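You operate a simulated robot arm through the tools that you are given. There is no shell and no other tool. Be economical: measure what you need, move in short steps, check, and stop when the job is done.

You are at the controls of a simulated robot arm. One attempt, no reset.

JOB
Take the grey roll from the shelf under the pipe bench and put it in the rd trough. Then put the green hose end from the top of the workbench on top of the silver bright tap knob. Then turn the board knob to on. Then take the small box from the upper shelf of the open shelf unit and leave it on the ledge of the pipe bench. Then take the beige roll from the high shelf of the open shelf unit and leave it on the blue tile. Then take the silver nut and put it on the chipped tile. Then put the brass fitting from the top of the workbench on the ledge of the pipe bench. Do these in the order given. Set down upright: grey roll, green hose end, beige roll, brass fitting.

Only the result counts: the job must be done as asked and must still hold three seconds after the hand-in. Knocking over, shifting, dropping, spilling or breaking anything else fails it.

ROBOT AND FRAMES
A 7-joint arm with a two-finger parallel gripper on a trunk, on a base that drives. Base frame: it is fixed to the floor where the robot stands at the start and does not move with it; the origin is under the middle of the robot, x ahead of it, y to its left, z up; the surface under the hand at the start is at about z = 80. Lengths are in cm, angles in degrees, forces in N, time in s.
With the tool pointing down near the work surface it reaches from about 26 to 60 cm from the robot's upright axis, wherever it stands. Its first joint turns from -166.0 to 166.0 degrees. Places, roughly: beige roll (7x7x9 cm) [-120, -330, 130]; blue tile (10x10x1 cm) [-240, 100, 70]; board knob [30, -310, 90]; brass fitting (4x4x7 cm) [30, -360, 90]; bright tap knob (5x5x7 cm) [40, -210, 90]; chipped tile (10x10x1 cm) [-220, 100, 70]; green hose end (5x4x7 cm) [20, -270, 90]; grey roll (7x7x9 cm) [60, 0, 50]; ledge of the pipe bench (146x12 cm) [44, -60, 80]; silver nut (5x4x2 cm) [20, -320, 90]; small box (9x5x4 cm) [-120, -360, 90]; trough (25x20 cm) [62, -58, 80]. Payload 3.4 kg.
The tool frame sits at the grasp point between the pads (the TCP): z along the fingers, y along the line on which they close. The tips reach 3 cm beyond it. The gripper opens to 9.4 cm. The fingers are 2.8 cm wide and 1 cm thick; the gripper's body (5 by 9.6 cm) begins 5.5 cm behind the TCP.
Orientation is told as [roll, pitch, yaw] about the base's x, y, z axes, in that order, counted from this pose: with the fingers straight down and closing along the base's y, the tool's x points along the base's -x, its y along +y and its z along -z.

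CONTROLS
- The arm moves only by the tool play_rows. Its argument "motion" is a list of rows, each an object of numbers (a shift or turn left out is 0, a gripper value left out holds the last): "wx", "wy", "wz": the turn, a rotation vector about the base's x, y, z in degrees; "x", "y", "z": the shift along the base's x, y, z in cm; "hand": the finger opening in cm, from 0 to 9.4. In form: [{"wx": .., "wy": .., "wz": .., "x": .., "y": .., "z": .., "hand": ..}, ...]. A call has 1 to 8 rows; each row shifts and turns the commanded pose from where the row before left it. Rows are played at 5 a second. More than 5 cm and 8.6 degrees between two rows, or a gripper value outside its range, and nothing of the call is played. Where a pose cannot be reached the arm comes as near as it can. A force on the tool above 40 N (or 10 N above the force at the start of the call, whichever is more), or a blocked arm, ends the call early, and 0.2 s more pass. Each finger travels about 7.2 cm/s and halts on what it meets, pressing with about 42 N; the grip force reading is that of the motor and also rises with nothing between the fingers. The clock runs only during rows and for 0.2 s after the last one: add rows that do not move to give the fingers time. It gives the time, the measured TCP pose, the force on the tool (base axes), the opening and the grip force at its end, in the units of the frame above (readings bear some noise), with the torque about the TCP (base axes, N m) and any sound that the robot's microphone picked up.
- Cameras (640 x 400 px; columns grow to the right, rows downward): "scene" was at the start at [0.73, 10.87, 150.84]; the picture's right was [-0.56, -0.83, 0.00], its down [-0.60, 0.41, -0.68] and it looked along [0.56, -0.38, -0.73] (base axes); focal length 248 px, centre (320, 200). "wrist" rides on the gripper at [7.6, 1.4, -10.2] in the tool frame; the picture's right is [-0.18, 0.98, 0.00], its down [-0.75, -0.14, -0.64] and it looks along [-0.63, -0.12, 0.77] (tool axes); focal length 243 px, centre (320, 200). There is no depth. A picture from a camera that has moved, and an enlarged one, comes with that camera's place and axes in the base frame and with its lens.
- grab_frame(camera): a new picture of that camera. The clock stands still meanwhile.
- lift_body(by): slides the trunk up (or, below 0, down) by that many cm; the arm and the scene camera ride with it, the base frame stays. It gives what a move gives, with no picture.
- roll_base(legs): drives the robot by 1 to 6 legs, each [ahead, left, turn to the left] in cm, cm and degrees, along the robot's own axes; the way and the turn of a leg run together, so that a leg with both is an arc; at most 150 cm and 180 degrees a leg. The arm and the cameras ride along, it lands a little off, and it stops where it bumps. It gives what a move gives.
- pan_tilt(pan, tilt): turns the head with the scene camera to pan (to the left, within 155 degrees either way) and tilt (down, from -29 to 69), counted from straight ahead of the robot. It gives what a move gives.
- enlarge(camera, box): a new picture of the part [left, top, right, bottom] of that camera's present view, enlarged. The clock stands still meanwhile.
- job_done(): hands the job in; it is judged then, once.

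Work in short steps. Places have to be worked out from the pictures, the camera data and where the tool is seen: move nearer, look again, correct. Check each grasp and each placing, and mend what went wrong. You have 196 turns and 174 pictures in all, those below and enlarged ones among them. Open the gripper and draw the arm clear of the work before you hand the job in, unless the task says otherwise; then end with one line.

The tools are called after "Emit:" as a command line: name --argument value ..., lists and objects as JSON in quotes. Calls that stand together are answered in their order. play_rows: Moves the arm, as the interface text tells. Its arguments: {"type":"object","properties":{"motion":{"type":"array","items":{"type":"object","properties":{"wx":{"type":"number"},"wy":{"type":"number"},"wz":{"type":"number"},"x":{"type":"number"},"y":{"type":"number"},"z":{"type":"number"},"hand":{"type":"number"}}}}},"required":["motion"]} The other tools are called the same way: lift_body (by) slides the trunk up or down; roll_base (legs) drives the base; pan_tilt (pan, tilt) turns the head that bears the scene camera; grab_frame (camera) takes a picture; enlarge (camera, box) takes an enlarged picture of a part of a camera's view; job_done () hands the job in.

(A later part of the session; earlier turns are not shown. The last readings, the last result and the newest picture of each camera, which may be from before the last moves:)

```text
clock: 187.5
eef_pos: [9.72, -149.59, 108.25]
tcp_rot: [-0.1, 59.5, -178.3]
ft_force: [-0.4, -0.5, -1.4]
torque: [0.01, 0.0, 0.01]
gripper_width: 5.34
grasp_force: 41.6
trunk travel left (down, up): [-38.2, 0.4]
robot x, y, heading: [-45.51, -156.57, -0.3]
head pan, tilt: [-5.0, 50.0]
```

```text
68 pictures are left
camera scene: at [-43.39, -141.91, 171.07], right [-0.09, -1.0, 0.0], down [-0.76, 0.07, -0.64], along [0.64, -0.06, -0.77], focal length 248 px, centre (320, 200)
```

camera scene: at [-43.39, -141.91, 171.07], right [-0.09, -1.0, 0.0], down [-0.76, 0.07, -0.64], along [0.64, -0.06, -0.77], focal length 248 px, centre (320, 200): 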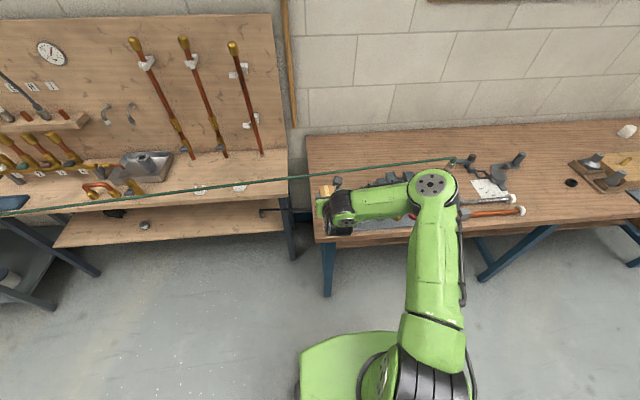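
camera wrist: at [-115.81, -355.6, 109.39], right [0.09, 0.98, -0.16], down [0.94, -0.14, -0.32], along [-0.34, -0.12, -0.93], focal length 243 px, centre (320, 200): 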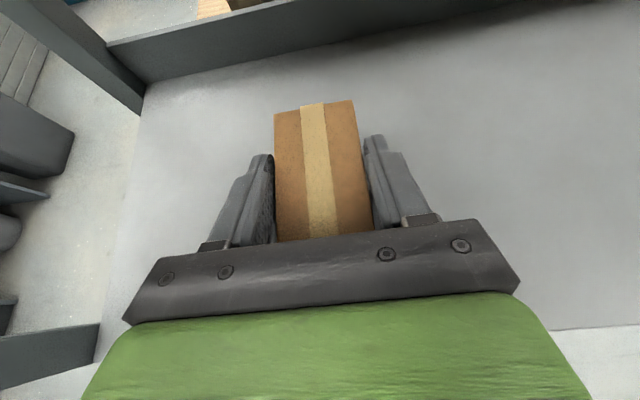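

The bare strip is y -144…-156. I'll set the box with TCP at (16,-150.5). Drive ahead, lower, check with the wrist camera.

Emit:
roll_base --legs '[[7, -0.8, 0]]'

Emit:
lift_body --by -14

Emit:
grab_frame --camera "wrist"

Emit:
enlarge --camera "scene" --box '[270, 150, 450, 280]'

```text
clock: 188.5
eef_pos: [16.72, -150.48, 108.18]
tcp_rot: [-0.2, 59.4, -178.4]
ft_force: [0.3, -1.1, -2.3]
torque: [-0.02, 0.02, 0.01]
gripper_width: 5.36
grasp_force: 42.0
trunk travel left (down, up): [-38.2, 0.4]
robot x, y, heading: [-38.58, -157.5, -0.2]
head pan, tilt: [-5.0, 50.0]
```

```text
clock: 190.2
eef_pos: [16.51, -150.43, 94.17]
tcp_rot: [-0.2, 59.6, -178.3]
ft_force: [0.9, -1.0, -1.4]
torque: [0.02, 0.04, 0.0]
gripper_width: 5.31
grasp_force: 41.9
trunk travel left (down, up): [-24.2, 14.4]
robot x, y, heading: [-38.13, -157.3, -0.4]
head pan, tilt: [-5.0, 50.0]
```

```text
67 pictures are left
camera wrist: at [11.54, -152.1, 105.9], right [-0.06, -0.99, -0.16], down [-0.94, 0.11, -0.32], along [0.34, 0.13, -0.93], focal length 243 px, centre (320, 200)
```

wrist: 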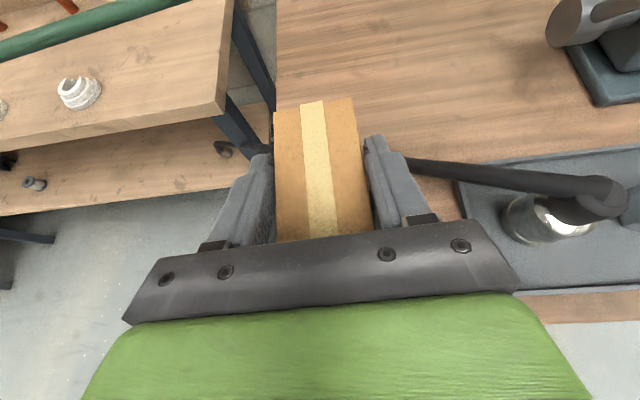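

```text
3.08 times, centred on (360, 215) of scene
camera zoom: at [-36.52, -142.69, 157.03], right [-0.09, -1.0, 0.0], down [-0.76, 0.07, -0.64], along [0.64, -0.06, -0.77], focal length 761 px, centre (197, 154)
```

zoom: 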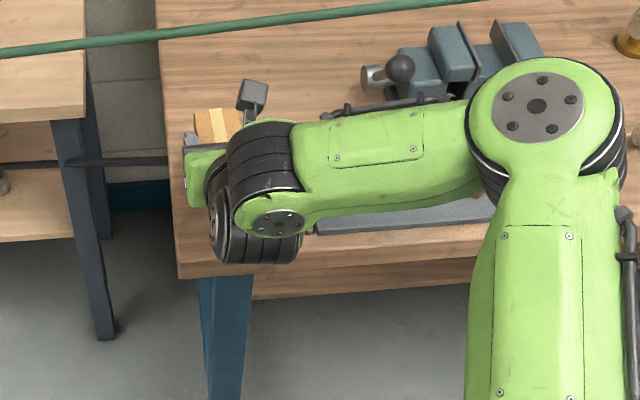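

Room is adequate (handle tip at y≈-157, bench end y≈-144.5). Shift +0.6 in y and lower.

Emit:
play_rows --motion '[{"y": 0.6}, {"z": -2}, {"z": -2}, {"z": -0.8}, {}]'

Emit:
play_rows --motion '[{"z": -0.4}, {"z": -0.3}, {}]'

Emit:
play_rows --motion '[{"z": -0.3}, {"z": -0.2}, {}]'

```text
clock: 191.4
eef_pos: [16.54, -149.84, 89.34]
tcp_rot: [-0.2, 59.5, -178.3]
ft_force: [0.1, -0.4, -1.3]
torque: [-0.02, -0.02, -0.01]
gripper_width: 5.34
grasp_force: 42.2
trunk travel left (down, up): [-24.2, 14.4]
robot x, y, heading: [-38.52, -157.32, -0.3]
head pan, tilt: [-5.0, 50.0]
```

```text
clock: 192.2
eef_pos: [16.62, -149.85, 88.81]
tcp_rot: [-0.1, 59.6, -178.3]
ft_force: [1.2, 0.1, 0.7]
torque: [-0.01, -0.2, 0.05]
gripper_width: 5.36
grasp_force: 42.1
trunk travel left (down, up): [-24.2, 14.4]
robot x, y, heading: [-38.79, -157.56, -0.3]
head pan, tilt: [-5.0, 50.0]
```

```text
clock: 193.0
eef_pos: [16.5, -149.86, 88.87]
tcp_rot: [-0.4, 60.3, -178.6]
ft_force: [1.7, 0.1, 40.1]
torque: [-0.22, 1.2, 0.02]
gripper_width: 5.34
grasp_force: 41.6
trunk travel left (down, up): [-24.2, 14.4]
robot x, y, heading: [-38.58, -157.4, -0.1]
head pan, tilt: [-5.0, 50.0]
```

Contact at 88.8 (bench ≈85). Relieve and release, then pull straight back and up.

Emit:
play_rows --motion '[{"z": 0.5}, {}, {"hand": 6}, {"hand": 7}, {"hand": 7.2}, {}]'

Emit:
play_rows --motion '[{"x": -4, "z": 1.5}, {"x": -4, "z": 2}, {"x": -2, "z": 4}, {"z": 5}, {"z": 5}]'

Emit:
grab_frame --camera "wrist"

```text
clock: 194.4
eef_pos: [16.63, -149.76, 88.78]
tcp_rot: [-0.2, 59.6, -178.3]
ft_force: [-0.6, 0.4, -0.5]
torque: [-0.01, -0.03, 0.01]
gripper_width: 7.21
grasp_force: 0.0
trunk travel left (down, up): [-24.2, 14.4]
robot x, y, heading: [-38.35, -157.27, 0.0]
head pan, tilt: [-5.0, 50.0]
```

```text
clock: 195.6
eef_pos: [14.74, -153.57, 103.47]
tcp_rot: [-0.3, 59.4, -178.1]
ft_force: [0.3, 0.2, 0.3]
torque: [0.04, 0.01, 0.0]
gripper_width: 7.21
grasp_force: 0.1
out of reach, approached as far as the arm can: row 1, 2, 3, 4, 5
trunk travel left (down, up): [-24.2, 14.4]
robot x, y, heading: [-38.51, -157.41, -0.3]
head pan, tilt: [-5.0, 50.0]
```

```text
65 pictures are left
camera wrist: at [9.7, -155.35, 115.01], right [-0.06, -0.99, -0.16], down [-0.94, 0.11, -0.32], along [0.34, 0.13, -0.93], focal length 243 px, centre (320, 200)
```

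wrist: 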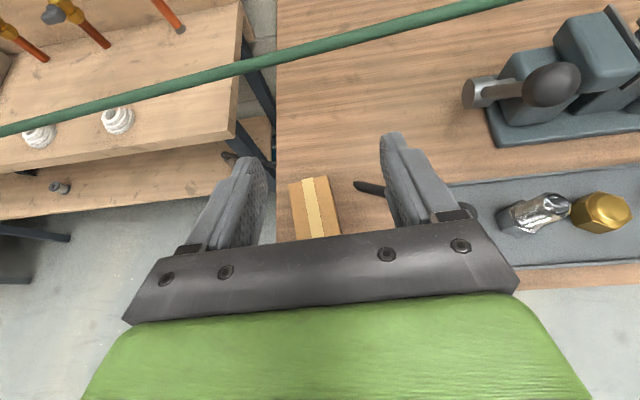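

The arm couldn't retract and drifted sideways; the box still lies there. Drive back 10, tip the hand to vertical, then look.

Emit:
roll_base --legs '[[-12, 0, 0]]'

Emit:
play_rows --motion '[{"wy": 7.5, "z": 2}, {"wy": 7.5, "z": 2}, {"wy": 7.5, "x": 2, "z": 2}, {"wy": 7.5, "x": 2}, {"wy": 7.5, "x": 2}, {"wy": 7.5, "x": 2}, {"wy": 7.5, "x": 2}, {"wy": 7.3, "x": 2}]'

Emit:
grab_frame --camera "scene"

Emit:
grab_frame --camera "wrist"

```text
clock: 196.8
eef_pos: [2.6, -153.49, 103.38]
tcp_rot: [-0.3, 59.5, -178.0]
ft_force: [-0.8, 0.2, -0.2]
torque: [-0.01, -0.01, 0.02]
gripper_width: 7.21
grasp_force: 0.1
trunk travel left (down, up): [-24.2, 14.4]
robot x, y, heading: [-50.64, -157.21, -0.0]
head pan, tilt: [-5.0, 50.0]
```

```text
clock: 198.6
eef_pos: [10.94, -152.73, 108.08]
tcp_rot: [-7.8, 9.7, 177.3]
ft_force: [-0.1, 0.3, -0.3]
torque: [0.01, -0.01, 0.0]
gripper_width: 7.17
grasp_force: 0.1
out of reach, approached as far as the arm can: row 6, 7, 8
trunk travel left (down, up): [-24.2, 14.4]
robot x, y, heading: [-50.12, -157.28, -0.1]
head pan, tilt: [-5.0, 50.0]
```

```text
64 pictures are left
camera scene: at [-48.59, -142.66, 157.05], right [-0.09, -1.0, 0.0], down [-0.76, 0.07, -0.64], along [0.64, -0.06, -0.77], focal length 248 px, centre (320, 200)
```

scene: 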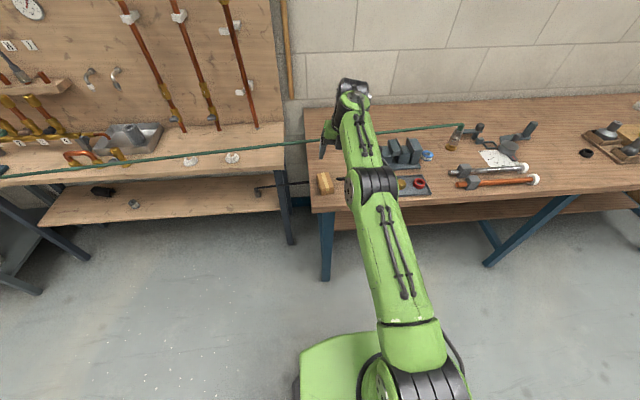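

```text
63 pictures are left
camera wrist: at [16.59, -156.01, 119.05], right [-0.21, -0.97, -0.16], down [-0.85, 0.09, 0.52], along [-0.48, 0.24, -0.84], focal length 243 px, centre (320, 200)
```

wrist: 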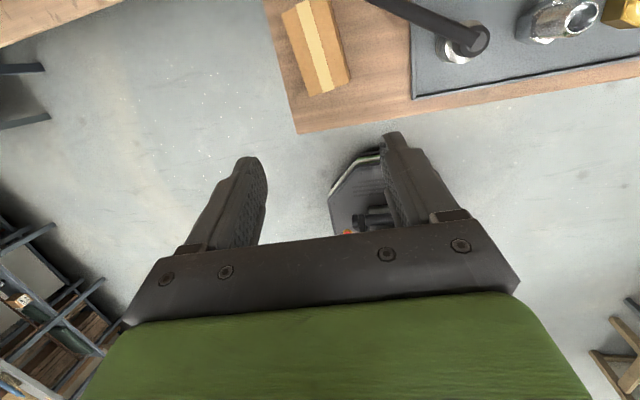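

Box intact. Pull the hand in 8 cm and see the orientation.

Emit:
play_rows --motion '[{"x": -4}, {"x": -4}, {}]'

```text
clock: 199.4
eef_pos: [2.92, -152.69, 108.32]
tcp_rot: [-7.8, 9.9, 177.4]
ft_force: [0.1, 0.4, 0.4]
torque: [0.02, 0.0, 0.02]
gripper_width: 7.19
grasp_force: 0.0
trunk travel left (down, up): [-24.2, 14.4]
robot x, y, heading: [-50.61, -157.41, -0.1]
head pan, tilt: [-5.0, 50.0]
```

Emit:
play_rows --motion '[{"wx": -3.6, "wy": 5, "wz": 1.3}, {"wx": -3.7, "wy": 5, "wz": 1.3}, {}]'

Emit:
lift_body --by 14

Emit:
roll_base --legs '[[14, 3.5, 0]]'

Emit:
grab_frame --camera "wrist"

Emit:
enlarge --camera "scene" --box '[280, 130, 440, 250]'

```text
clock: 200.2
eef_pos: [3.02, -152.64, 108.13]
tcp_rot: [-0.4, -0.1, -179.4]
ft_force: [0.0, 0.4, 0.1]
torque: [0.0, -0.02, 0.0]
gripper_width: 7.21
grasp_force: 0.1
trunk travel left (down, up): [-24.2, 14.4]
robot x, y, heading: [-50.25, -157.24, -0.0]
head pan, tilt: [-5.0, 50.0]
```

```text
clock: 201.9
eef_pos: [2.93, -152.88, 122.12]
tcp_rot: [-0.3, -0.1, -179.6]
ft_force: [-0.4, 0.5, -0.5]
torque: [0.02, 0.0, 0.01]
gripper_width: 7.21
grasp_force: 0.0
trunk travel left (down, up): [-38.2, 0.4]
robot x, y, heading: [-50.66, -157.24, -0.1]
head pan, tilt: [-5.0, 50.0]
```

```text
clock: 203.2
eef_pos: [17.14, -149.44, 122.04]
tcp_rot: [-0.4, -0.2, -179.5]
ft_force: [-0.3, -1.0, -0.2]
torque: [0.01, 0.0, 0.0]
gripper_width: 7.17
grasp_force: 0.0
trunk travel left (down, up): [-38.2, 0.4]
robot x, y, heading: [-36.19, -153.96, -0.3]
head pan, tilt: [-5.0, 50.0]
```

```text
62 pictures are left
camera wrist: at [24.62, -150.86, 132.2], right [-0.18, -0.98, -0.01], down [-0.75, 0.13, 0.64], along [-0.63, 0.12, -0.76], focal length 243 px, centre (320, 200)
```

wrist: 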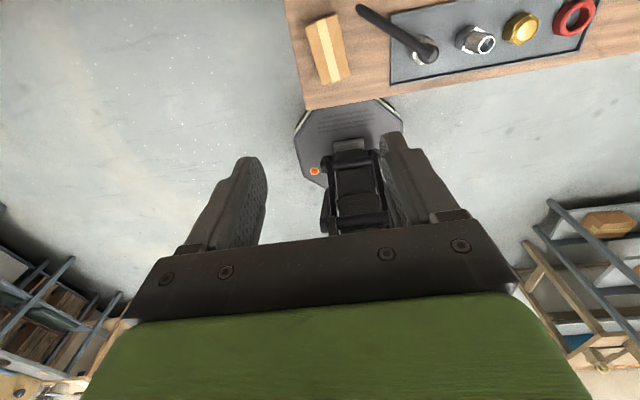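

```text
3.33 times, centred on (360, 190) of scene
camera zoom: at [-34.51, -139.21, 171.06], right [-0.09, -1.0, 0.0], down [-0.76, 0.07, -0.64], along [0.64, -0.06, -0.77], focal length 825 px, centre (187, 233)
```

zoom: 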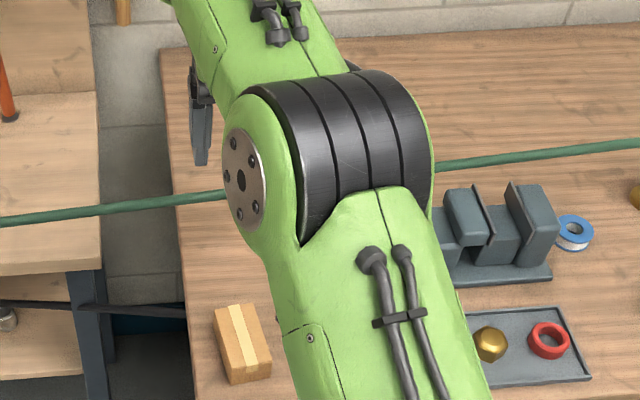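

Box centre (18.1,-150.8), turned ~8°. Align, yaw +8°, and descend.

Emit:
play_rows --motion '[{"x": 0.9, "y": -1.3, "wz": 8}, {"z": -5}, {"z": -5}, {"z": -5}, {"z": -5}]'

Emit:
grab_frame --camera "wrist"

```text
clock: 204.4
eef_pos: [17.96, -150.57, 102.1]
tcp_rot: [-0.5, 0.0, -171.5]
ft_force: [0.5, 0.5, 0.0]
torque: [0.04, -0.01, -0.01]
gripper_width: 7.21
grasp_force: 0.2
trunk travel left (down, up): [-38.2, 0.4]
robot x, y, heading: [-36.27, -153.84, -0.0]
head pan, tilt: [-5.0, 50.0]
```

```text
60 pictures are left
camera wrist: at [25.67, -151.04, 112.21], right [-0.04, -1.0, -0.01], down [-0.76, 0.02, 0.64], along [-0.64, 0.03, -0.76], focal length 243 px, centre (320, 200)
```

wrist: 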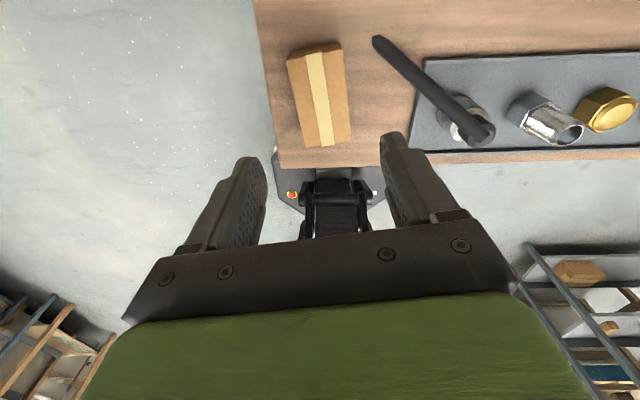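

Emit:
play_rows --motion '[{"wz": -2.5, "z": -4}, {"z": -4}, {"z": -3}, {"z": -2.4}, {}]'

Emit:
play_rows --motion '[{"hand": 6}, {"hand": 4.5}, {"hand": 4}, {"hand": 4}, {}]'

Emit:
play_rows --motion '[{"z": 3}, {"z": 5}, {"z": 5}, {"z": 5}, {"z": 5}]'

Emit:
grab_frame --camera "wrist"

```text
clock: 205.6
eef_pos: [17.9, -150.82, 88.77]
tcp_rot: [-0.4, -0.1, -174.0]
ft_force: [-1.0, 0.2, -0.9]
torque: [0.01, -0.01, -0.03]
gripper_width: 7.2
grasp_force: 0.0
trunk travel left (down, up): [-38.2, 0.4]
robot x, y, heading: [-36.25, -153.78, -0.0]
head pan, tilt: [-5.0, 50.0]
```

```text
clock: 206.8
eef_pos: [18.02, -150.81, 88.79]
tcp_rot: [-0.5, 0.0, -174.1]
ft_force: [0.1, 0.3, -0.1]
torque: [-0.04, -0.02, 0.0]
gripper_width: 5.42
grasp_force: 41.9
trunk travel left (down, up): [-38.2, 0.4]
robot x, y, heading: [-36.33, -154.08, -0.3]
head pan, tilt: [-5.0, 50.0]
```

```text
clock: 208.0
eef_pos: [17.95, -150.52, 111.98]
tcp_rot: [-0.4, -0.1, -174.0]
ft_force: [0.0, 0.3, -0.5]
torque: [-0.02, 0.0, 0.01]
gripper_width: 5.36
grasp_force: 41.9
trunk travel left (down, up): [-38.2, 0.4]
robot x, y, heading: [-36.47, -153.42, -0.2]
head pan, tilt: [-5.0, 50.0]
```

```text
59 pictures are left
camera wrist: at [25.54, -151.28, 122.16], right [-0.08, -1.0, -0.01], down [-0.76, 0.06, 0.64], along [-0.64, 0.06, -0.77], focal length 243 px, centre (320, 200)
```

wrist: 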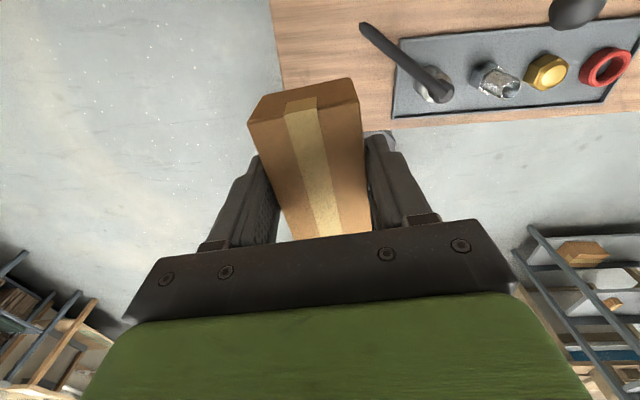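

Held. Yaw the hand so the box lies along y, back off, drive left to y≈-25, then ahead over the hose.

Emit:
roll_base --legs '[[-12, 0, 0]]'

Emit:
play_rows --motion '[{"wz": 8.4}, {"wz": 8.4}, {"wz": 8.4}, {"wz": 8.4}, {"wz": 8.4}, {"wz": 8.4}, {"wz": 8.4}, {"wz": 8.4}]'

Emit:
play_rows --motion '[{"wz": 8.4}, {"wz": 8.4}, {}]'

Emit:
roll_base --legs '[[0, 125, 0], [30, 0, 0]]'

Emit:
grab_frame --camera "scene"

Emit:
grab_frame --camera "wrist"

```text
clock: 209.3
eef_pos: [5.97, -150.54, 111.96]
tcp_rot: [-0.5, -0.1, -174.1]
ft_force: [-0.4, 0.4, -1.4]
torque: [-0.01, 0.02, 0.01]
gripper_width: 5.38
grasp_force: 41.4
trunk travel left (down, up): [-38.2, 0.4]
robot x, y, heading: [-48.62, -153.59, -0.1]
head pan, tilt: [-5.0, 50.0]
```

```text
clock: 211.1
eef_pos: [6.07, -150.64, 112.01]
tcp_rot: [-0.4, -0.1, -106.7]
ft_force: [0.0, 0.1, -0.9]
torque: [0.0, 0.0, -0.01]
gripper_width: 5.38
grasp_force: 41.8
trunk travel left (down, up): [-38.2, 0.4]
robot x, y, heading: [-48.11, -153.89, -0.3]
head pan, tilt: [-5.0, 50.0]
```

```text
clock: 211.9
eef_pos: [5.89, -150.68, 111.9]
tcp_rot: [-0.4, -0.1, -90.0]
ft_force: [0.0, -1.3, -0.5]
torque: [-0.02, -0.03, 0.0]
gripper_width: 5.39
grasp_force: 42.1
trunk travel left (down, up): [-38.2, 0.4]
robot x, y, heading: [-48.14, -154.04, -0.2]
head pan, tilt: [-5.0, 50.0]
```

```text
clock: 219.8
eef_pos: [36.35, -25.59, 111.88]
tcp_rot: [-0.3, -0.1, -89.9]
ft_force: [0.2, -0.1, -0.6]
torque: [-0.02, 0.01, 0.02]
gripper_width: 5.36
grasp_force: 42.1
trunk travel left (down, up): [-38.2, 0.4]
robot x, y, heading: [-18.21, -29.21, -0.1]
head pan, tilt: [-5.0, 50.0]
```

```text
58 pictures are left
camera scene: at [-16.08, -14.38, 171.06], right [-0.09, -1.0, 0.0], down [-0.76, 0.07, -0.64], along [0.64, -0.06, -0.77], focal length 248 px, centre (320, 200)
```

scene: 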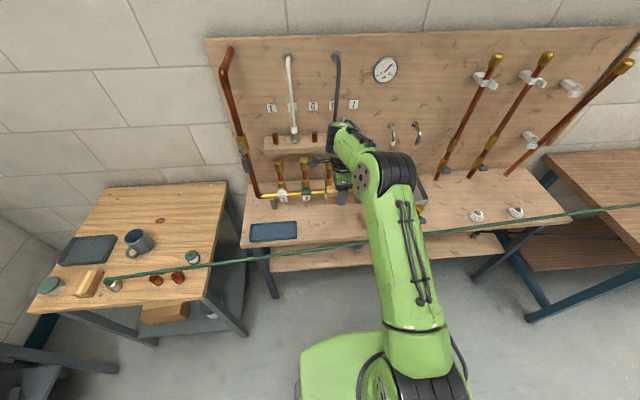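

```text
57 pictures are left
camera wrist: at [37.82, -18.06, 122.03], right [0.98, -0.18, -0.01], down [-0.13, -0.75, 0.64], along [-0.12, -0.63, -0.76], focal length 243 px, centre (320, 200)
```

wrist: 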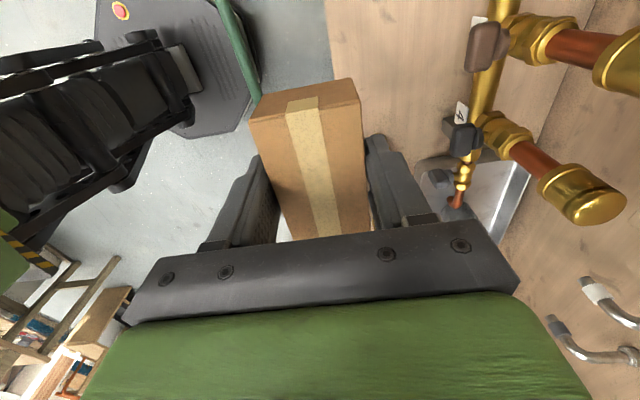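

Ledge x 38–50 confirmed. Drive 7.8 cm ahead and lower.

Emit:
roll_base --legs '[[7.8, 0, 0]]'

Emit:
play_rows --motion '[{"z": -5}, {"z": -5}, {"z": -5}, {"z": -4}, {"z": -3}, {}]'

Emit:
grab_frame --camera "wrist"

Emit:
enlarge --camera "scene" --box '[240, 150, 420, 280]'

```text
clock: 220.9
eef_pos: [44.18, -25.73, 111.75]
tcp_rot: [-0.6, -0.1, -89.9]
ft_force: [-0.1, 0.3, 0.2]
torque: [-0.03, 0.04, 0.0]
gripper_width: 5.36
grasp_force: 41.5
trunk travel left (down, up): [-38.2, 0.4]
robot x, y, heading: [-10.44, -28.88, 0.1]
head pan, tilt: [-5.0, 50.0]
```

```text
clock: 222.3
eef_pos: [44.07, -25.57, 89.68]
tcp_rot: [-0.4, -0.1, -89.9]
ft_force: [0.4, 0.3, -0.8]
torque: [0.02, 0.0, 0.01]
gripper_width: 5.35
grasp_force: 42.0
trunk travel left (down, up): [-38.2, 0.4]
robot x, y, heading: [-10.51, -29.08, -0.3]
head pan, tilt: [-5.0, 50.0]
```

```text
56 pictures are left
camera wrist: at [45.46, -18.03, 99.95], right [0.98, -0.18, -0.01], down [-0.14, -0.75, 0.64], along [-0.12, -0.63, -0.76], focal length 243 px, centre (320, 200)
```

wrist: 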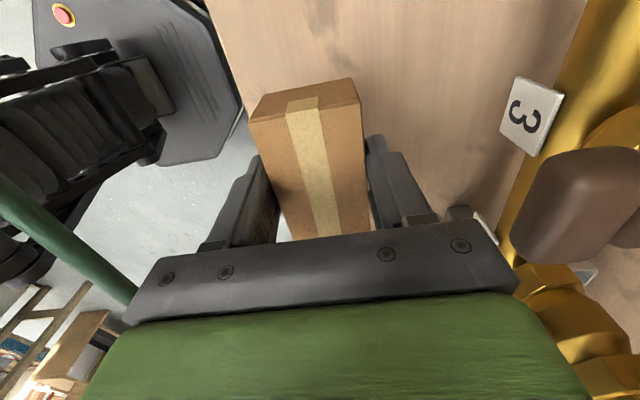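

```text
3.08 times, centred on (330, 215) of scene
camera zoom: at [-8.51, -14.39, 171.07], right [-0.09, -1.0, 0.0], down [-0.76, 0.07, -0.64], along [0.64, -0.06, -0.77], focal length 761 px, centre (289, 154)
```

zoom: 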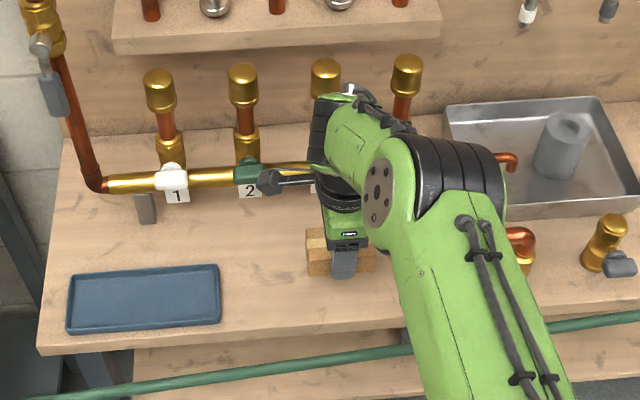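

Emit:
play_rows --motion '[{"z": -3}, {"z": -2.5}, {"z": -0.8}, {}]'

Emit:
play_rows --motion '[{"z": -0.4}, {"z": -0.4}, {}]'

Emit:
play_rows --motion '[{"z": -0.3}, {"z": -0.3}, {}]'

```text
clock: 223.3
eef_pos: [44.23, -25.57, 83.78]
tcp_rot: [0.1, -0.2, -90.0]
ft_force: [2.5, 0.4, 19.3]
torque: [-0.04, 0.4, 0.01]
gripper_width: 5.37
grasp_force: 42.0
trunk travel left (down, up): [-38.2, 0.4]
robot x, y, heading: [-10.28, -29.02, 0.2]
head pan, tilt: [-5.0, 50.0]
```

```text
clock: 223.7
eef_pos: [44.38, -25.45, 83.75]
tcp_rot: [0.3, -0.1, -89.9]
ft_force: [-8.6, 0.6, 21.4]
torque: [-0.35, 0.23, -0.17]
gripper_width: 5.37
grasp_force: 41.7
trunk travel left (down, up): [-38.2, 0.4]
robot x, y, heading: [-10.4, -29.29, 0.3]
head pan, tilt: [-5.0, 50.0]
stopped in row 2: the force on the tool passed its limit at 44 N (the readings are from after the stop); the commanded pose is now the measured one
```

```text
clock: 224.2
eef_pos: [44.79, -25.49, 83.78]
tcp_rot: [0.7, 0.0, -90.0]
ft_force: [-8.2, 0.5, 22.5]
torque: [-0.27, 0.01, -0.11]
gripper_width: 5.39
grasp_force: 42.2
trunk travel left (down, up): [-38.2, 0.4]
robot x, y, heading: [-10.43, -29.04, 0.1]
head pan, tilt: [-5.0, 50.0]
stopped in row 2: the force on the tool passed its limit at 43 N (the readings are from after the stop); the commanded pose is now the measured one
```

Contact: ledge at z=80. Relieve, release, and lift.

Emit:
play_rows --motion '[{"z": 0.4}, {}, {"hand": 6}, {"hand": 7}, {"hand": 7.5}, {}]'

Emit:
play_rows --motion '[{"z": 3}, {"z": 5}, {"z": 5}, {"z": 5}, {"z": 5}, {"z": 5}]'

Emit:
grab_frame --camera "wrist"

```text
clock: 225.6
eef_pos: [44.82, -25.5, 83.88]
tcp_rot: [0.6, 0.0, -89.8]
ft_force: [0.5, -0.2, 0.9]
torque: [0.03, 0.02, 0.02]
gripper_width: 7.53
grasp_force: 0.0
trunk travel left (down, up): [-38.2, 0.4]
robot x, y, heading: [-10.03, -28.76, -0.2]
head pan, tilt: [-5.0, 50.0]
```

```text
clock: 227.0
eef_pos: [44.63, -25.23, 111.89]
tcp_rot: [0.6, 0.0, -89.9]
ft_force: [0.2, -0.4, 0.5]
torque: [0.0, 0.0, 0.0]
gripper_width: 7.49
grasp_force: 0.0
trunk travel left (down, up): [-38.2, 0.4]
robot x, y, heading: [-10.12, -29.0, -0.5]
head pan, tilt: [-5.0, 50.0]
```

```text
54 pictures are left
camera wrist: at [45.9, -17.79, 122.08], right [0.98, -0.18, 0.01], down [-0.15, -0.75, 0.64], along [-0.11, -0.63, -0.77], focal length 243 px, centre (320, 200)
```

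wrist: 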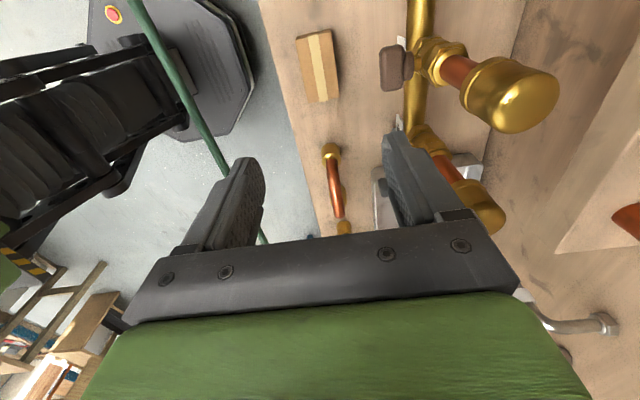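

Box is on the ledge. Now to the beige roll: back off, drive right to y≈-330, and turn to face the shelf unit.

Emit:
roll_base --legs '[[-32, 0, 0], [0, -150, 0], [0, -150, 0], [0, 0, -180]]'

Emit:
pan_tilt --pan 0 --tilt 35

Emit:
grab_frame --camera "scene"

```text
clock: 250.6
eef_pos: [-96.48, -333.84, 111.83]
tcp_rot: [0.6, 0.0, 90.3]
ft_force: [-0.2, 0.8, -0.2]
torque: [0.0, 0.01, -0.01]
gripper_width: 7.52
grasp_force: 0.0
trunk travel left (down, up): [-38.2, 0.4]
robot x, y, heading: [-41.11, -329.79, -179.9]
head pan, tilt: [-5.0, 50.0]
```

```text
clock: 251.3
eef_pos: [-96.53, -333.68, 111.88]
tcp_rot: [0.6, 0.0, 90.3]
ft_force: [-0.1, 0.0, 0.5]
torque: [0.02, -0.01, -0.05]
gripper_width: 7.49
grasp_force: 0.0
trunk travel left (down, up): [-38.2, 0.4]
robot x, y, heading: [-41.83, -329.82, -179.7]
head pan, tilt: [0.0, 35.0]
```

```text
53 pictures are left
camera scene: at [-44.13, -344.93, 173.23], right [0.0, 1.0, 0.0], down [0.57, 0.0, -0.82], along [-0.82, 0.0, -0.57], focal length 248 px, centre (320, 200)
```

scene: 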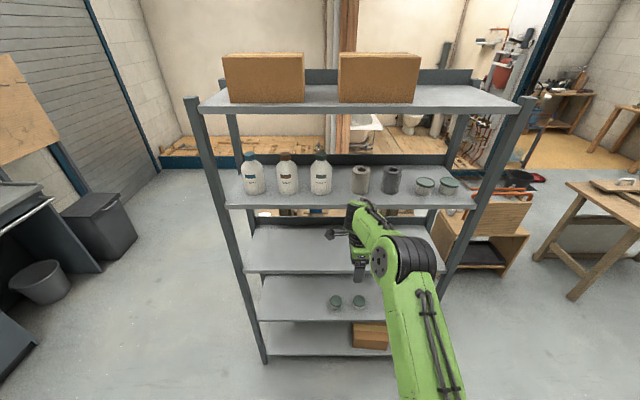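

Emit:
enlarge --camera "scene" --box '[300, 140, 420, 215]'

```text
5.33 times, centred on (360, 178) of scene
camera zoom: at [-44.13, -344.93, 173.23], right [0.0, 1.0, 0.0], down [0.57, 0.0, -0.82], along [-0.82, 0.0, -0.57], focal length 1320 px, centre (107, 320)
```

zoom: 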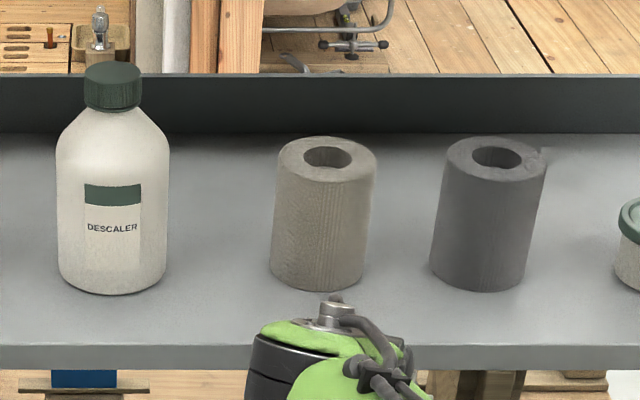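

Beige roll centre ≈(-119.8,-331), shelf z≈125. Yaw the hand −90° and pitch it forward 60°.

Emit:
play_rows --motion '[{"wz": -8.5}, {"wz": -8.5}, {"wz": -8.5}, {"wz": -8.5}, {"wz": -8.5}, {"wz": -8.5}, {"wz": -8.5}, {"wz": -8.5}]'

Emit:
play_rows --motion '[{"wz": -8.5, "x": 2}, {"wz": -8.5, "x": 2}, {"wz": -5.3, "x": 2}, {"wy": 7.5, "x": -1}, {"wy": 7.5, "x": -1}, {"wy": 7.5, "x": -1}, {"wy": 7.5, "x": -1}, {"wy": 7.5, "x": -1}]'

Emit:
play_rows --motion '[{"wy": 7.5, "x": -1}, {"wy": 7.5}, {"wy": 7.5}, {"z": 4, "hand": 9}, {"z": 4}, {"z": 4}, {"z": 4}, {"z": 4}]'

Emit:
grab_frame --camera "wrist"

Emit:
grab_frame --camera "scene"

```text
clock: 253.1
eef_pos: [-96.49, -333.78, 111.81]
tcp_rot: [0.5, 0.0, 21.9]
ft_force: [0.1, -0.6, -0.8]
torque: [-0.02, 0.02, 0.02]
gripper_width: 7.5
grasp_force: 0.0
trunk travel left (down, up): [-38.2, 0.4]
robot x, y, heading: [-41.54, -329.8, -179.9]
head pan, tilt: [0.0, 35.0]
```

```text
clock: 254.9
eef_pos: [-95.71, -333.73, 111.74]
tcp_rot: [0.3, 37.6, -0.1]
ft_force: [-0.2, 0.3, -0.5]
torque: [-0.01, 0.0, 0.0]
gripper_width: 7.48
grasp_force: 0.0
trunk travel left (down, up): [-38.2, 0.4]
robot x, y, heading: [-41.57, -329.85, -179.6]
head pan, tilt: [0.0, 35.0]
```

```text
clock: 256.7
eef_pos: [-96.65, -333.67, 131.76]
tcp_rot: [0.5, 60.0, -0.2]
ft_force: [-0.9, -0.7, -0.4]
torque: [0.01, -0.02, 0.0]
gripper_width: 8.99
grasp_force: 0.1
trunk travel left (down, up): [-38.2, 0.4]
robot x, y, heading: [-41.4, -329.78, -179.7]
head pan, tilt: [0.0, 35.0]
```

```text
51 pictures are left
camera wrist: at [-91.67, -332.43, 143.41], right [0.1, 0.98, -0.16], down [0.93, -0.15, -0.33], along [-0.35, -0.11, -0.93], focal length 243 px, centre (320, 200)
```

wrist: 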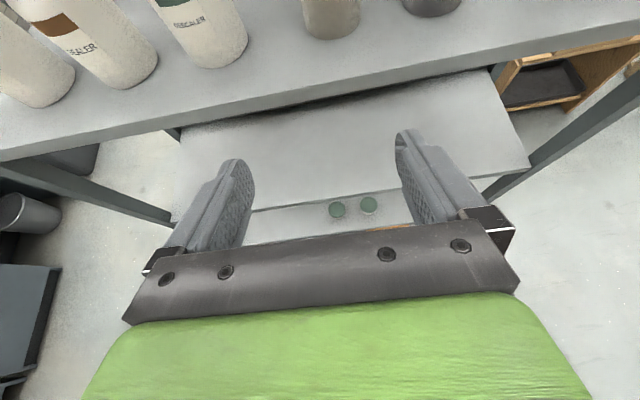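

```text
50 pictures are left
camera scene: at [-43.97, -345.02, 173.23], right [0.0, 1.0, 0.0], down [0.57, 0.0, -0.82], along [-0.82, 0.0, -0.57], focal length 248 px, centre (320, 200)
```

scene: 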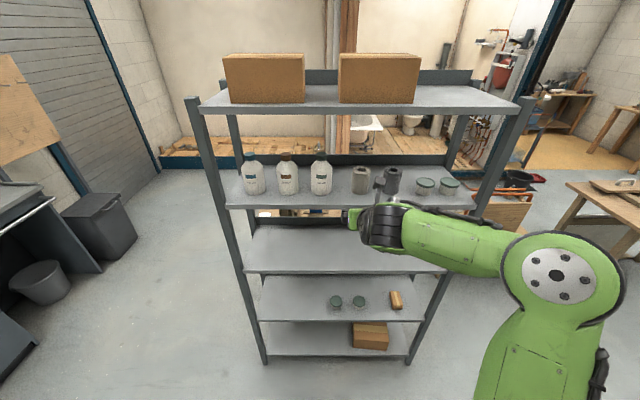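

Roll front bottom at x≈-116, y≈-331. Shift y +2.7, z −1.2, advance 12 cm and look.

Emit:
play_rows --motion '[{"y": 2.7, "z": -1.2}, {}]'

Emit:
roll_base --legs '[[12, 0, 0]]'

Emit:
grab_frame --camera "wrist"

```text
clock: 257.3
eef_pos: [-96.83, -330.91, 130.53]
tcp_rot: [0.5, 60.0, -0.1]
ft_force: [-0.1, 0.9, 0.9]
torque: [0.01, -0.01, 0.01]
gripper_width: 9.0
grasp_force: 0.1
trunk travel left (down, up): [-38.2, 0.4]
robot x, y, heading: [-41.65, -329.91, -179.8]
head pan, tilt: [0.0, 35.0]
```

```text
clock: 258.6
eef_pos: [-108.74, -330.92, 130.59]
tcp_rot: [0.4, 60.0, -0.2]
ft_force: [0.4, 0.1, 0.6]
torque: [0.01, 0.01, -0.04]
gripper_width: 8.99
grasp_force: 0.2
trunk travel left (down, up): [-38.2, 0.4]
robot x, y, heading: [-53.36, -329.73, -180.0]
head pan, tilt: [0.0, 35.0]
```

```text
49 pictures are left
camera wrist: at [-103.78, -329.59, 142.14], right [0.1, 0.98, -0.16], down [0.93, -0.15, -0.33], along [-0.35, -0.11, -0.93], focal length 243 px, centre (320, 200)
```

wrist: 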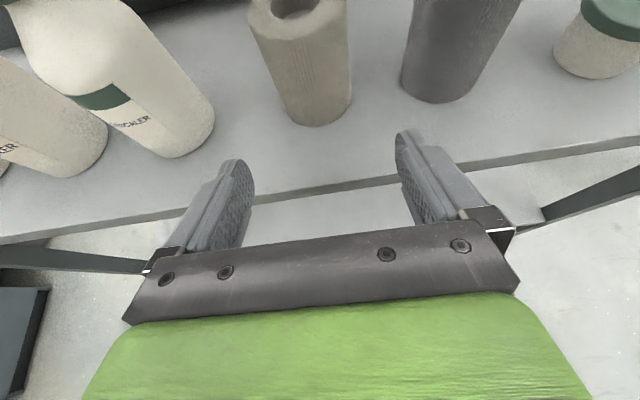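

Centred with ~1.5 cm side clearance. Narrow to 8.4, advance 11.5 cm, and grip.

Emit:
play_rows --motion '[{"hand": 8.4, "y": -0.1}, {}]'

Emit:
roll_base --legs '[[11.5, 0, 0]]'

Emit:
grab_frame --camera "wrist"

```text
clock: 259.2
eef_pos: [-108.87, -330.95, 130.49]
tcp_rot: [0.4, 60.0, -0.3]
ft_force: [-0.4, 0.3, -0.3]
torque: [-0.01, 0.03, 0.01]
gripper_width: 8.42
grasp_force: 0.0
trunk travel left (down, up): [-38.2, 0.4]
robot x, y, heading: [-53.52, -329.49, -179.9]
head pan, tilt: [0.0, 35.0]
```

```text
clock: 260.4
eef_pos: [-120.05, -330.89, 130.47]
tcp_rot: [0.5, 60.1, -0.3]
ft_force: [-0.2, -1.3, -0.7]
torque: [0.04, -0.01, 0.03]
gripper_width: 8.37
grasp_force: 0.0
trunk travel left (down, up): [-38.2, 0.4]
robot x, y, heading: [-65.25, -329.4, 180.0]
head pan, tilt: [0.0, 35.0]
```

```text
48 pictures are left
camera wrist: at [-115.18, -329.61, 142.14], right [0.1, 0.98, -0.16], down [0.93, -0.15, -0.33], along [-0.35, -0.11, -0.93], focal length 243 px, centre (320, 200)
```

wrist: 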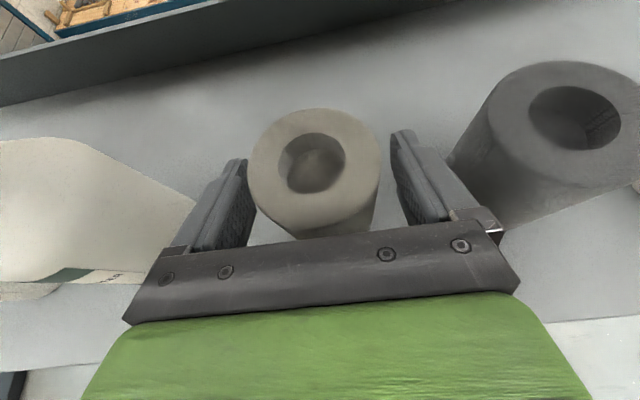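

Emit:
play_rows --motion '[{"hand": 7}, {"hand": 6}, {"hand": 5.5}, {"hand": 5.5}, {}]'

Emit:
play_rows --motion '[{"z": 1}, {"z": 2}, {"z": 1.5}]'

Emit:
grab_frame --camera "wrist"

```text
clock: 261.6
eef_pos: [-120.17, -330.88, 130.53]
tcp_rot: [0.3, 60.0, -0.5]
ft_force: [0.2, 0.6, 0.2]
torque: [0.01, -0.02, 0.03]
gripper_width: 6.68
grasp_force: 41.7
trunk travel left (down, up): [-38.2, 0.4]
robot x, y, heading: [-64.79, -330.26, 180.1]
head pan, tilt: [0.0, 35.0]
```

```text
clock: 262.4
eef_pos: [-120.04, -330.98, 135.06]
tcp_rot: [0.5, 60.0, -0.3]
ft_force: [0.3, -0.5, -1.6]
torque: [0.0, -0.02, 0.01]
gripper_width: 6.67
grasp_force: 42.3
trunk travel left (down, up): [-38.2, 0.4]
robot x, y, heading: [-64.97, -330.01, 180.2]
head pan, tilt: [0.0, 35.0]
```

```text
47 pictures are left
camera wrist: at [-115.09, -329.71, 146.72], right [0.1, 0.98, -0.16], down [0.93, -0.15, -0.33], along [-0.35, -0.11, -0.93], focal length 243 px, centre (320, 200)
```

wrist: 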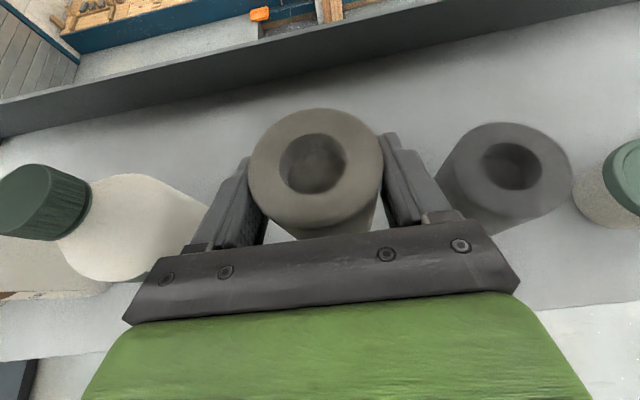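

Held. Back out, then drive along the aisle (+y) and across toward the tile table.

Emit:
roll_base --legs '[[-28, 0, 0], [0, 0, -90], [150, 0, 0], [150, 0, 0]]'

Emit:
pan_tilt --pan 65 --tilt 22

Emit:
grab_frame --camera "scene"

```text
clock: 282.3
eef_pos: [-40.21, 27.47, 135.09]
tcp_rot: [0.4, 59.9, -90.0]
ft_force: [-0.7, -0.2, -1.4]
torque: [-0.01, 0.05, 0.01]
gripper_width: 6.7
grasp_force: 42.0
trunk travel left (down, up): [-38.2, 0.4]
robot x, y, heading: [-38.94, -27.56, 90.8]
head pan, tilt: [0.0, 35.0]
```

```text
clock: 283.7
eef_pos: [-40.08, 27.37, 135.03]
tcp_rot: [0.5, 60.1, -90.0]
ft_force: [0.4, 1.5, -1.4]
torque: [0.0, -0.01, 0.0]
gripper_width: 6.68
grasp_force: 41.8
trunk travel left (down, up): [-38.2, 0.4]
robot x, y, heading: [-38.87, -27.72, 90.3]
head pan, tilt: [65.0, 22.0]
```

```text
46 pictures are left
camera scene: at [-62.23, -29.81, 175.3], right [0.42, 0.91, 0.0], down [0.34, -0.16, -0.93], along [-0.84, 0.39, -0.37], focal length 248 px, centre (320, 200)
```

scene: 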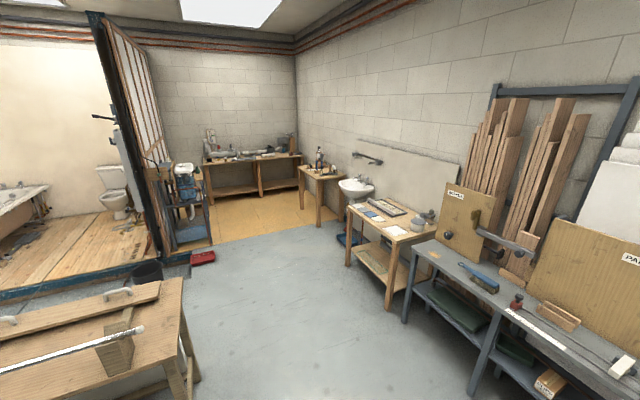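

Emit:
enlarge --camera "scene" --box '[330, 170, 450, 260]'

```text
4.44 times, centred on (390, 215) of scene
camera zoom: at [-62.23, -29.81, 175.3], right [0.42, 0.91, 0.0], down [0.34, -0.16, -0.93], along [-0.84, 0.39, -0.37], focal length 1100 px, centre (9, 133)
```

zoom: 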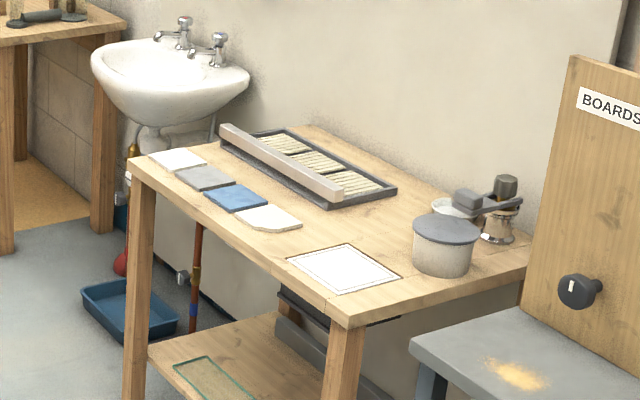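

Tiles: blue ≈(-242,110), chipped ≈(-231,110), table z≈70. Turn left, strafe to y≈20, drive to x≈-241, then turn to face the table.

Emit:
roll_base --legs '[[0, 0, 89.7], [0, -45, 0], [120, 0, 0], [82, 0, 0], [0, 0, -90]]'

Emit:
pan_tilt --pan 0 --tilt 45

Emit:
grab_frame --camera "scene"

```text
clock: 303.7
eef_pos: [-243.46, 76.31, 135.01]
tcp_rot: [0.3, 60.0, -90.0]
ft_force: [-0.5, 1.1, -0.8]
torque: [-0.01, 0.0, -0.01]
gripper_width: 6.68
grasp_force: 41.7
trunk travel left (down, up): [-38.2, 0.4]
robot x, y, heading: [-241.88, 21.16, 90.6]
head pan, tilt: [65.0, 22.0]
```

```text
clock: 305.1
eef_pos: [-243.45, 76.22, 135.0]
tcp_rot: [0.4, 59.9, -89.9]
ft_force: [0.0, -0.3, -0.9]
torque: [-0.03, 0.02, 0.01]
gripper_width: 6.69
grasp_force: 42.2
trunk travel left (down, up): [-38.2, 0.4]
robot x, y, heading: [-241.97, 21.55, 90.6]
head pan, tilt: [0.0, 45.0]
```

```text
44 pictures are left
camera scene: at [-257.1, 23.28, 171.76], right [1.0, 0.01, 0.0], down [0.01, -0.71, -0.71], along [-0.01, 0.71, -0.71], focal length 248 px, centre (320, 200)
```

scene: 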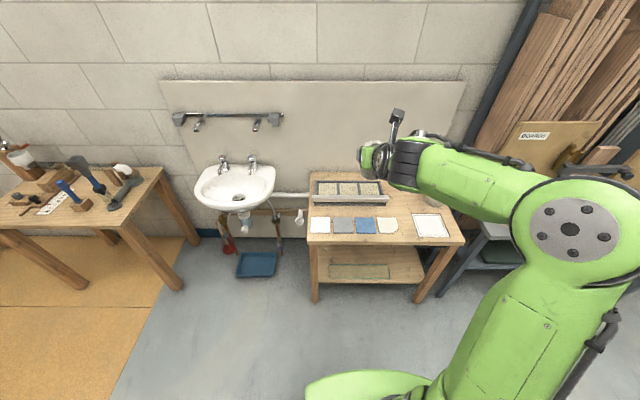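

Emit:
enlarge --camera "scene" --box '[300, 170, 460, 260]'

```text
4.00 times, centred on (380, 215) of scene
camera zoom: at [-257.1, 23.28, 171.76], right [1.0, 0.01, 0.0], down [0.01, -0.71, -0.71], along [-0.01, 0.71, -0.71], focal length 990 px, centre (80, 140)
```

zoom: 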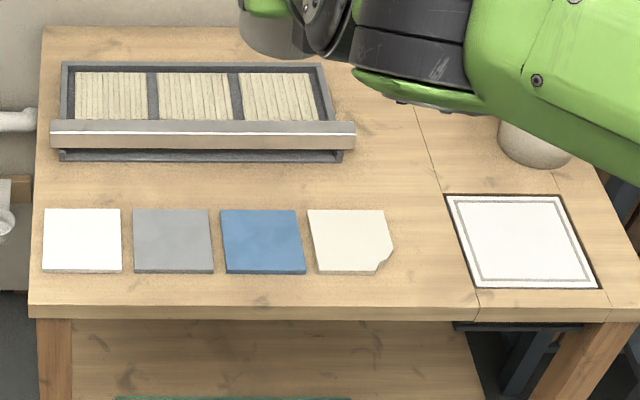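

Blue tile centre (-234.6,105.7). Lower the trunk 38 cm in front of the table, then move over the tile.

Emit:
lift_body --by -38

Emit:
roll_base --legs '[[0, -8.6, 0], [29, 0, 0]]'

Emit:
grab_frame --camera "wrist"

Emit:
grab_frame --camera "scene"

```text
clock: 308.8
eef_pos: [-243.52, 76.25, 97.09]
tcp_rot: [0.4, 60.1, -89.9]
ft_force: [0.0, -0.2, -0.1]
torque: [0.01, -0.03, -0.03]
gripper_width: 6.65
grasp_force: 42.1
trunk travel left (down, up): [-0.2, 38.4]
robot x, y, heading: [-242.17, 21.32, 90.6]
head pan, tilt: [0.0, 45.0]
```

```text
clock: 311.4
eef_pos: [-234.78, 104.73, 97.07]
tcp_rot: [0.3, 60.0, -90.2]
ft_force: [-0.4, 0.9, -1.3]
torque: [0.01, 0.03, 0.0]
gripper_width: 6.67
grasp_force: 42.0
trunk travel left (down, up): [-0.2, 38.4]
robot x, y, heading: [-233.56, 49.53, 90.1]
head pan, tilt: [0.0, 45.0]
```

```text
42 pictures are left
camera wrist: at [-233.47, 99.52, 108.75], right [0.98, -0.1, -0.16], down [-0.15, -0.93, -0.33], along [-0.11, 0.35, -0.93], focal length 243 px, centre (320, 200)
```

wrist: 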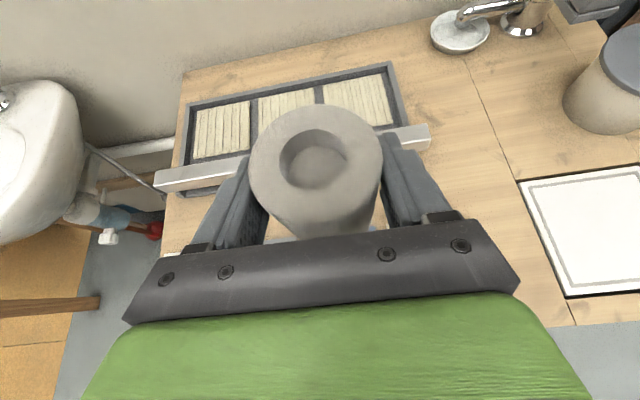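

```text
41 pictures are left
camera scene: at [-248.54, 51.7, 133.83], right [1.0, 0.0, 0.0], down [0.0, -0.71, -0.71], along [0.0, 0.71, -0.71], focal length 248 px, centre (320, 200)
```

scene: 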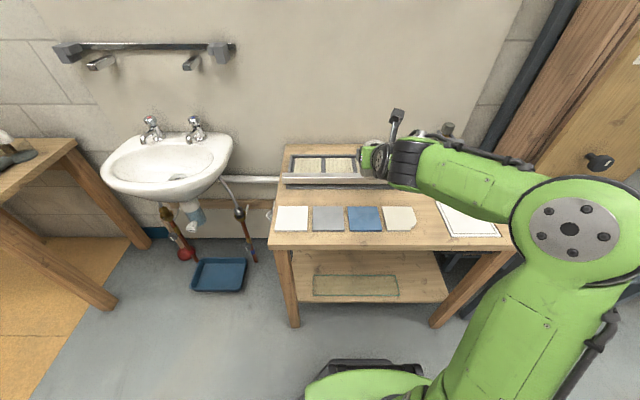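

Emit:
enlarge --camera "scene" --box '[270, 190, 430, 260]'

```text
4.00 times, centred on (350, 225) of scene
camera zoom: at [-248.54, 51.7, 133.83], right [1.0, 0.0, 0.0], down [0.0, -0.71, -0.71], along [0.0, 0.71, -0.71], focal length 990 px, centre (200, 100)
```

zoom: 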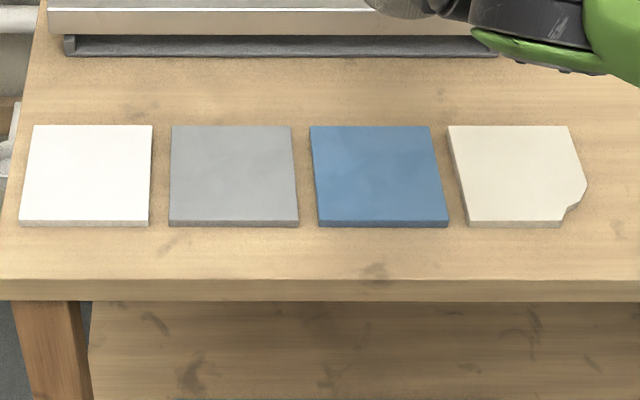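

Refined: tile top z≈73, centre (-234.2,104.1). Adjust and lower toward contact at ≈78.5.

Emit:
play_rows --motion '[{"x": 0.5, "y": -0.7, "z": -3}, {"z": -5}, {"z": -5}, {"z": -4}, {}]'

Emit:
enlarge --camera "scene" --box '[300, 140, 460, 240]'

```text
clock: 312.5
eef_pos: [-234.46, 104.33, 81.39]
tcp_rot: [0.3, 61.7, -90.1]
ft_force: [0.3, -1.8, 9.4]
torque: [-0.26, -0.05, 0.04]
gripper_width: 6.66
grasp_force: 41.9
trunk travel left (down, up): [-0.2, 38.4]
robot x, y, heading: [-233.08, 49.31, 90.0]
head pan, tilt: [0.0, 45.0]
stopped in row 5: the force on the tool passed its limit at 45 N (the readings are from after the stop); the commanded pose is now the measured one
```

```text
4.00 times, centred on (380, 190) of scene
camera zoom: at [-248.54, 51.54, 133.84], right [1.0, 0.0, 0.0], down [0.0, -0.71, -0.71], along [0.0, 0.71, -0.71], focal length 990 px, centre (80, 240)
```

zoom: 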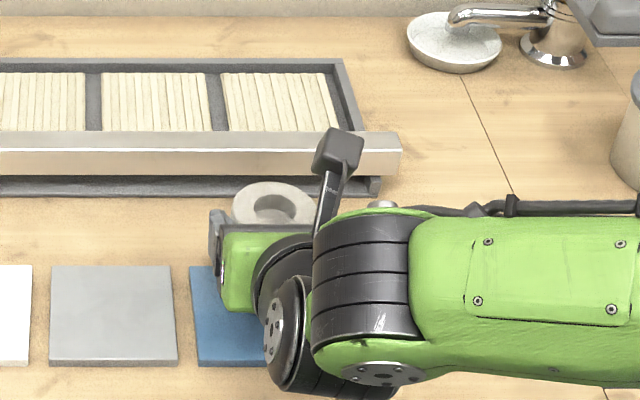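

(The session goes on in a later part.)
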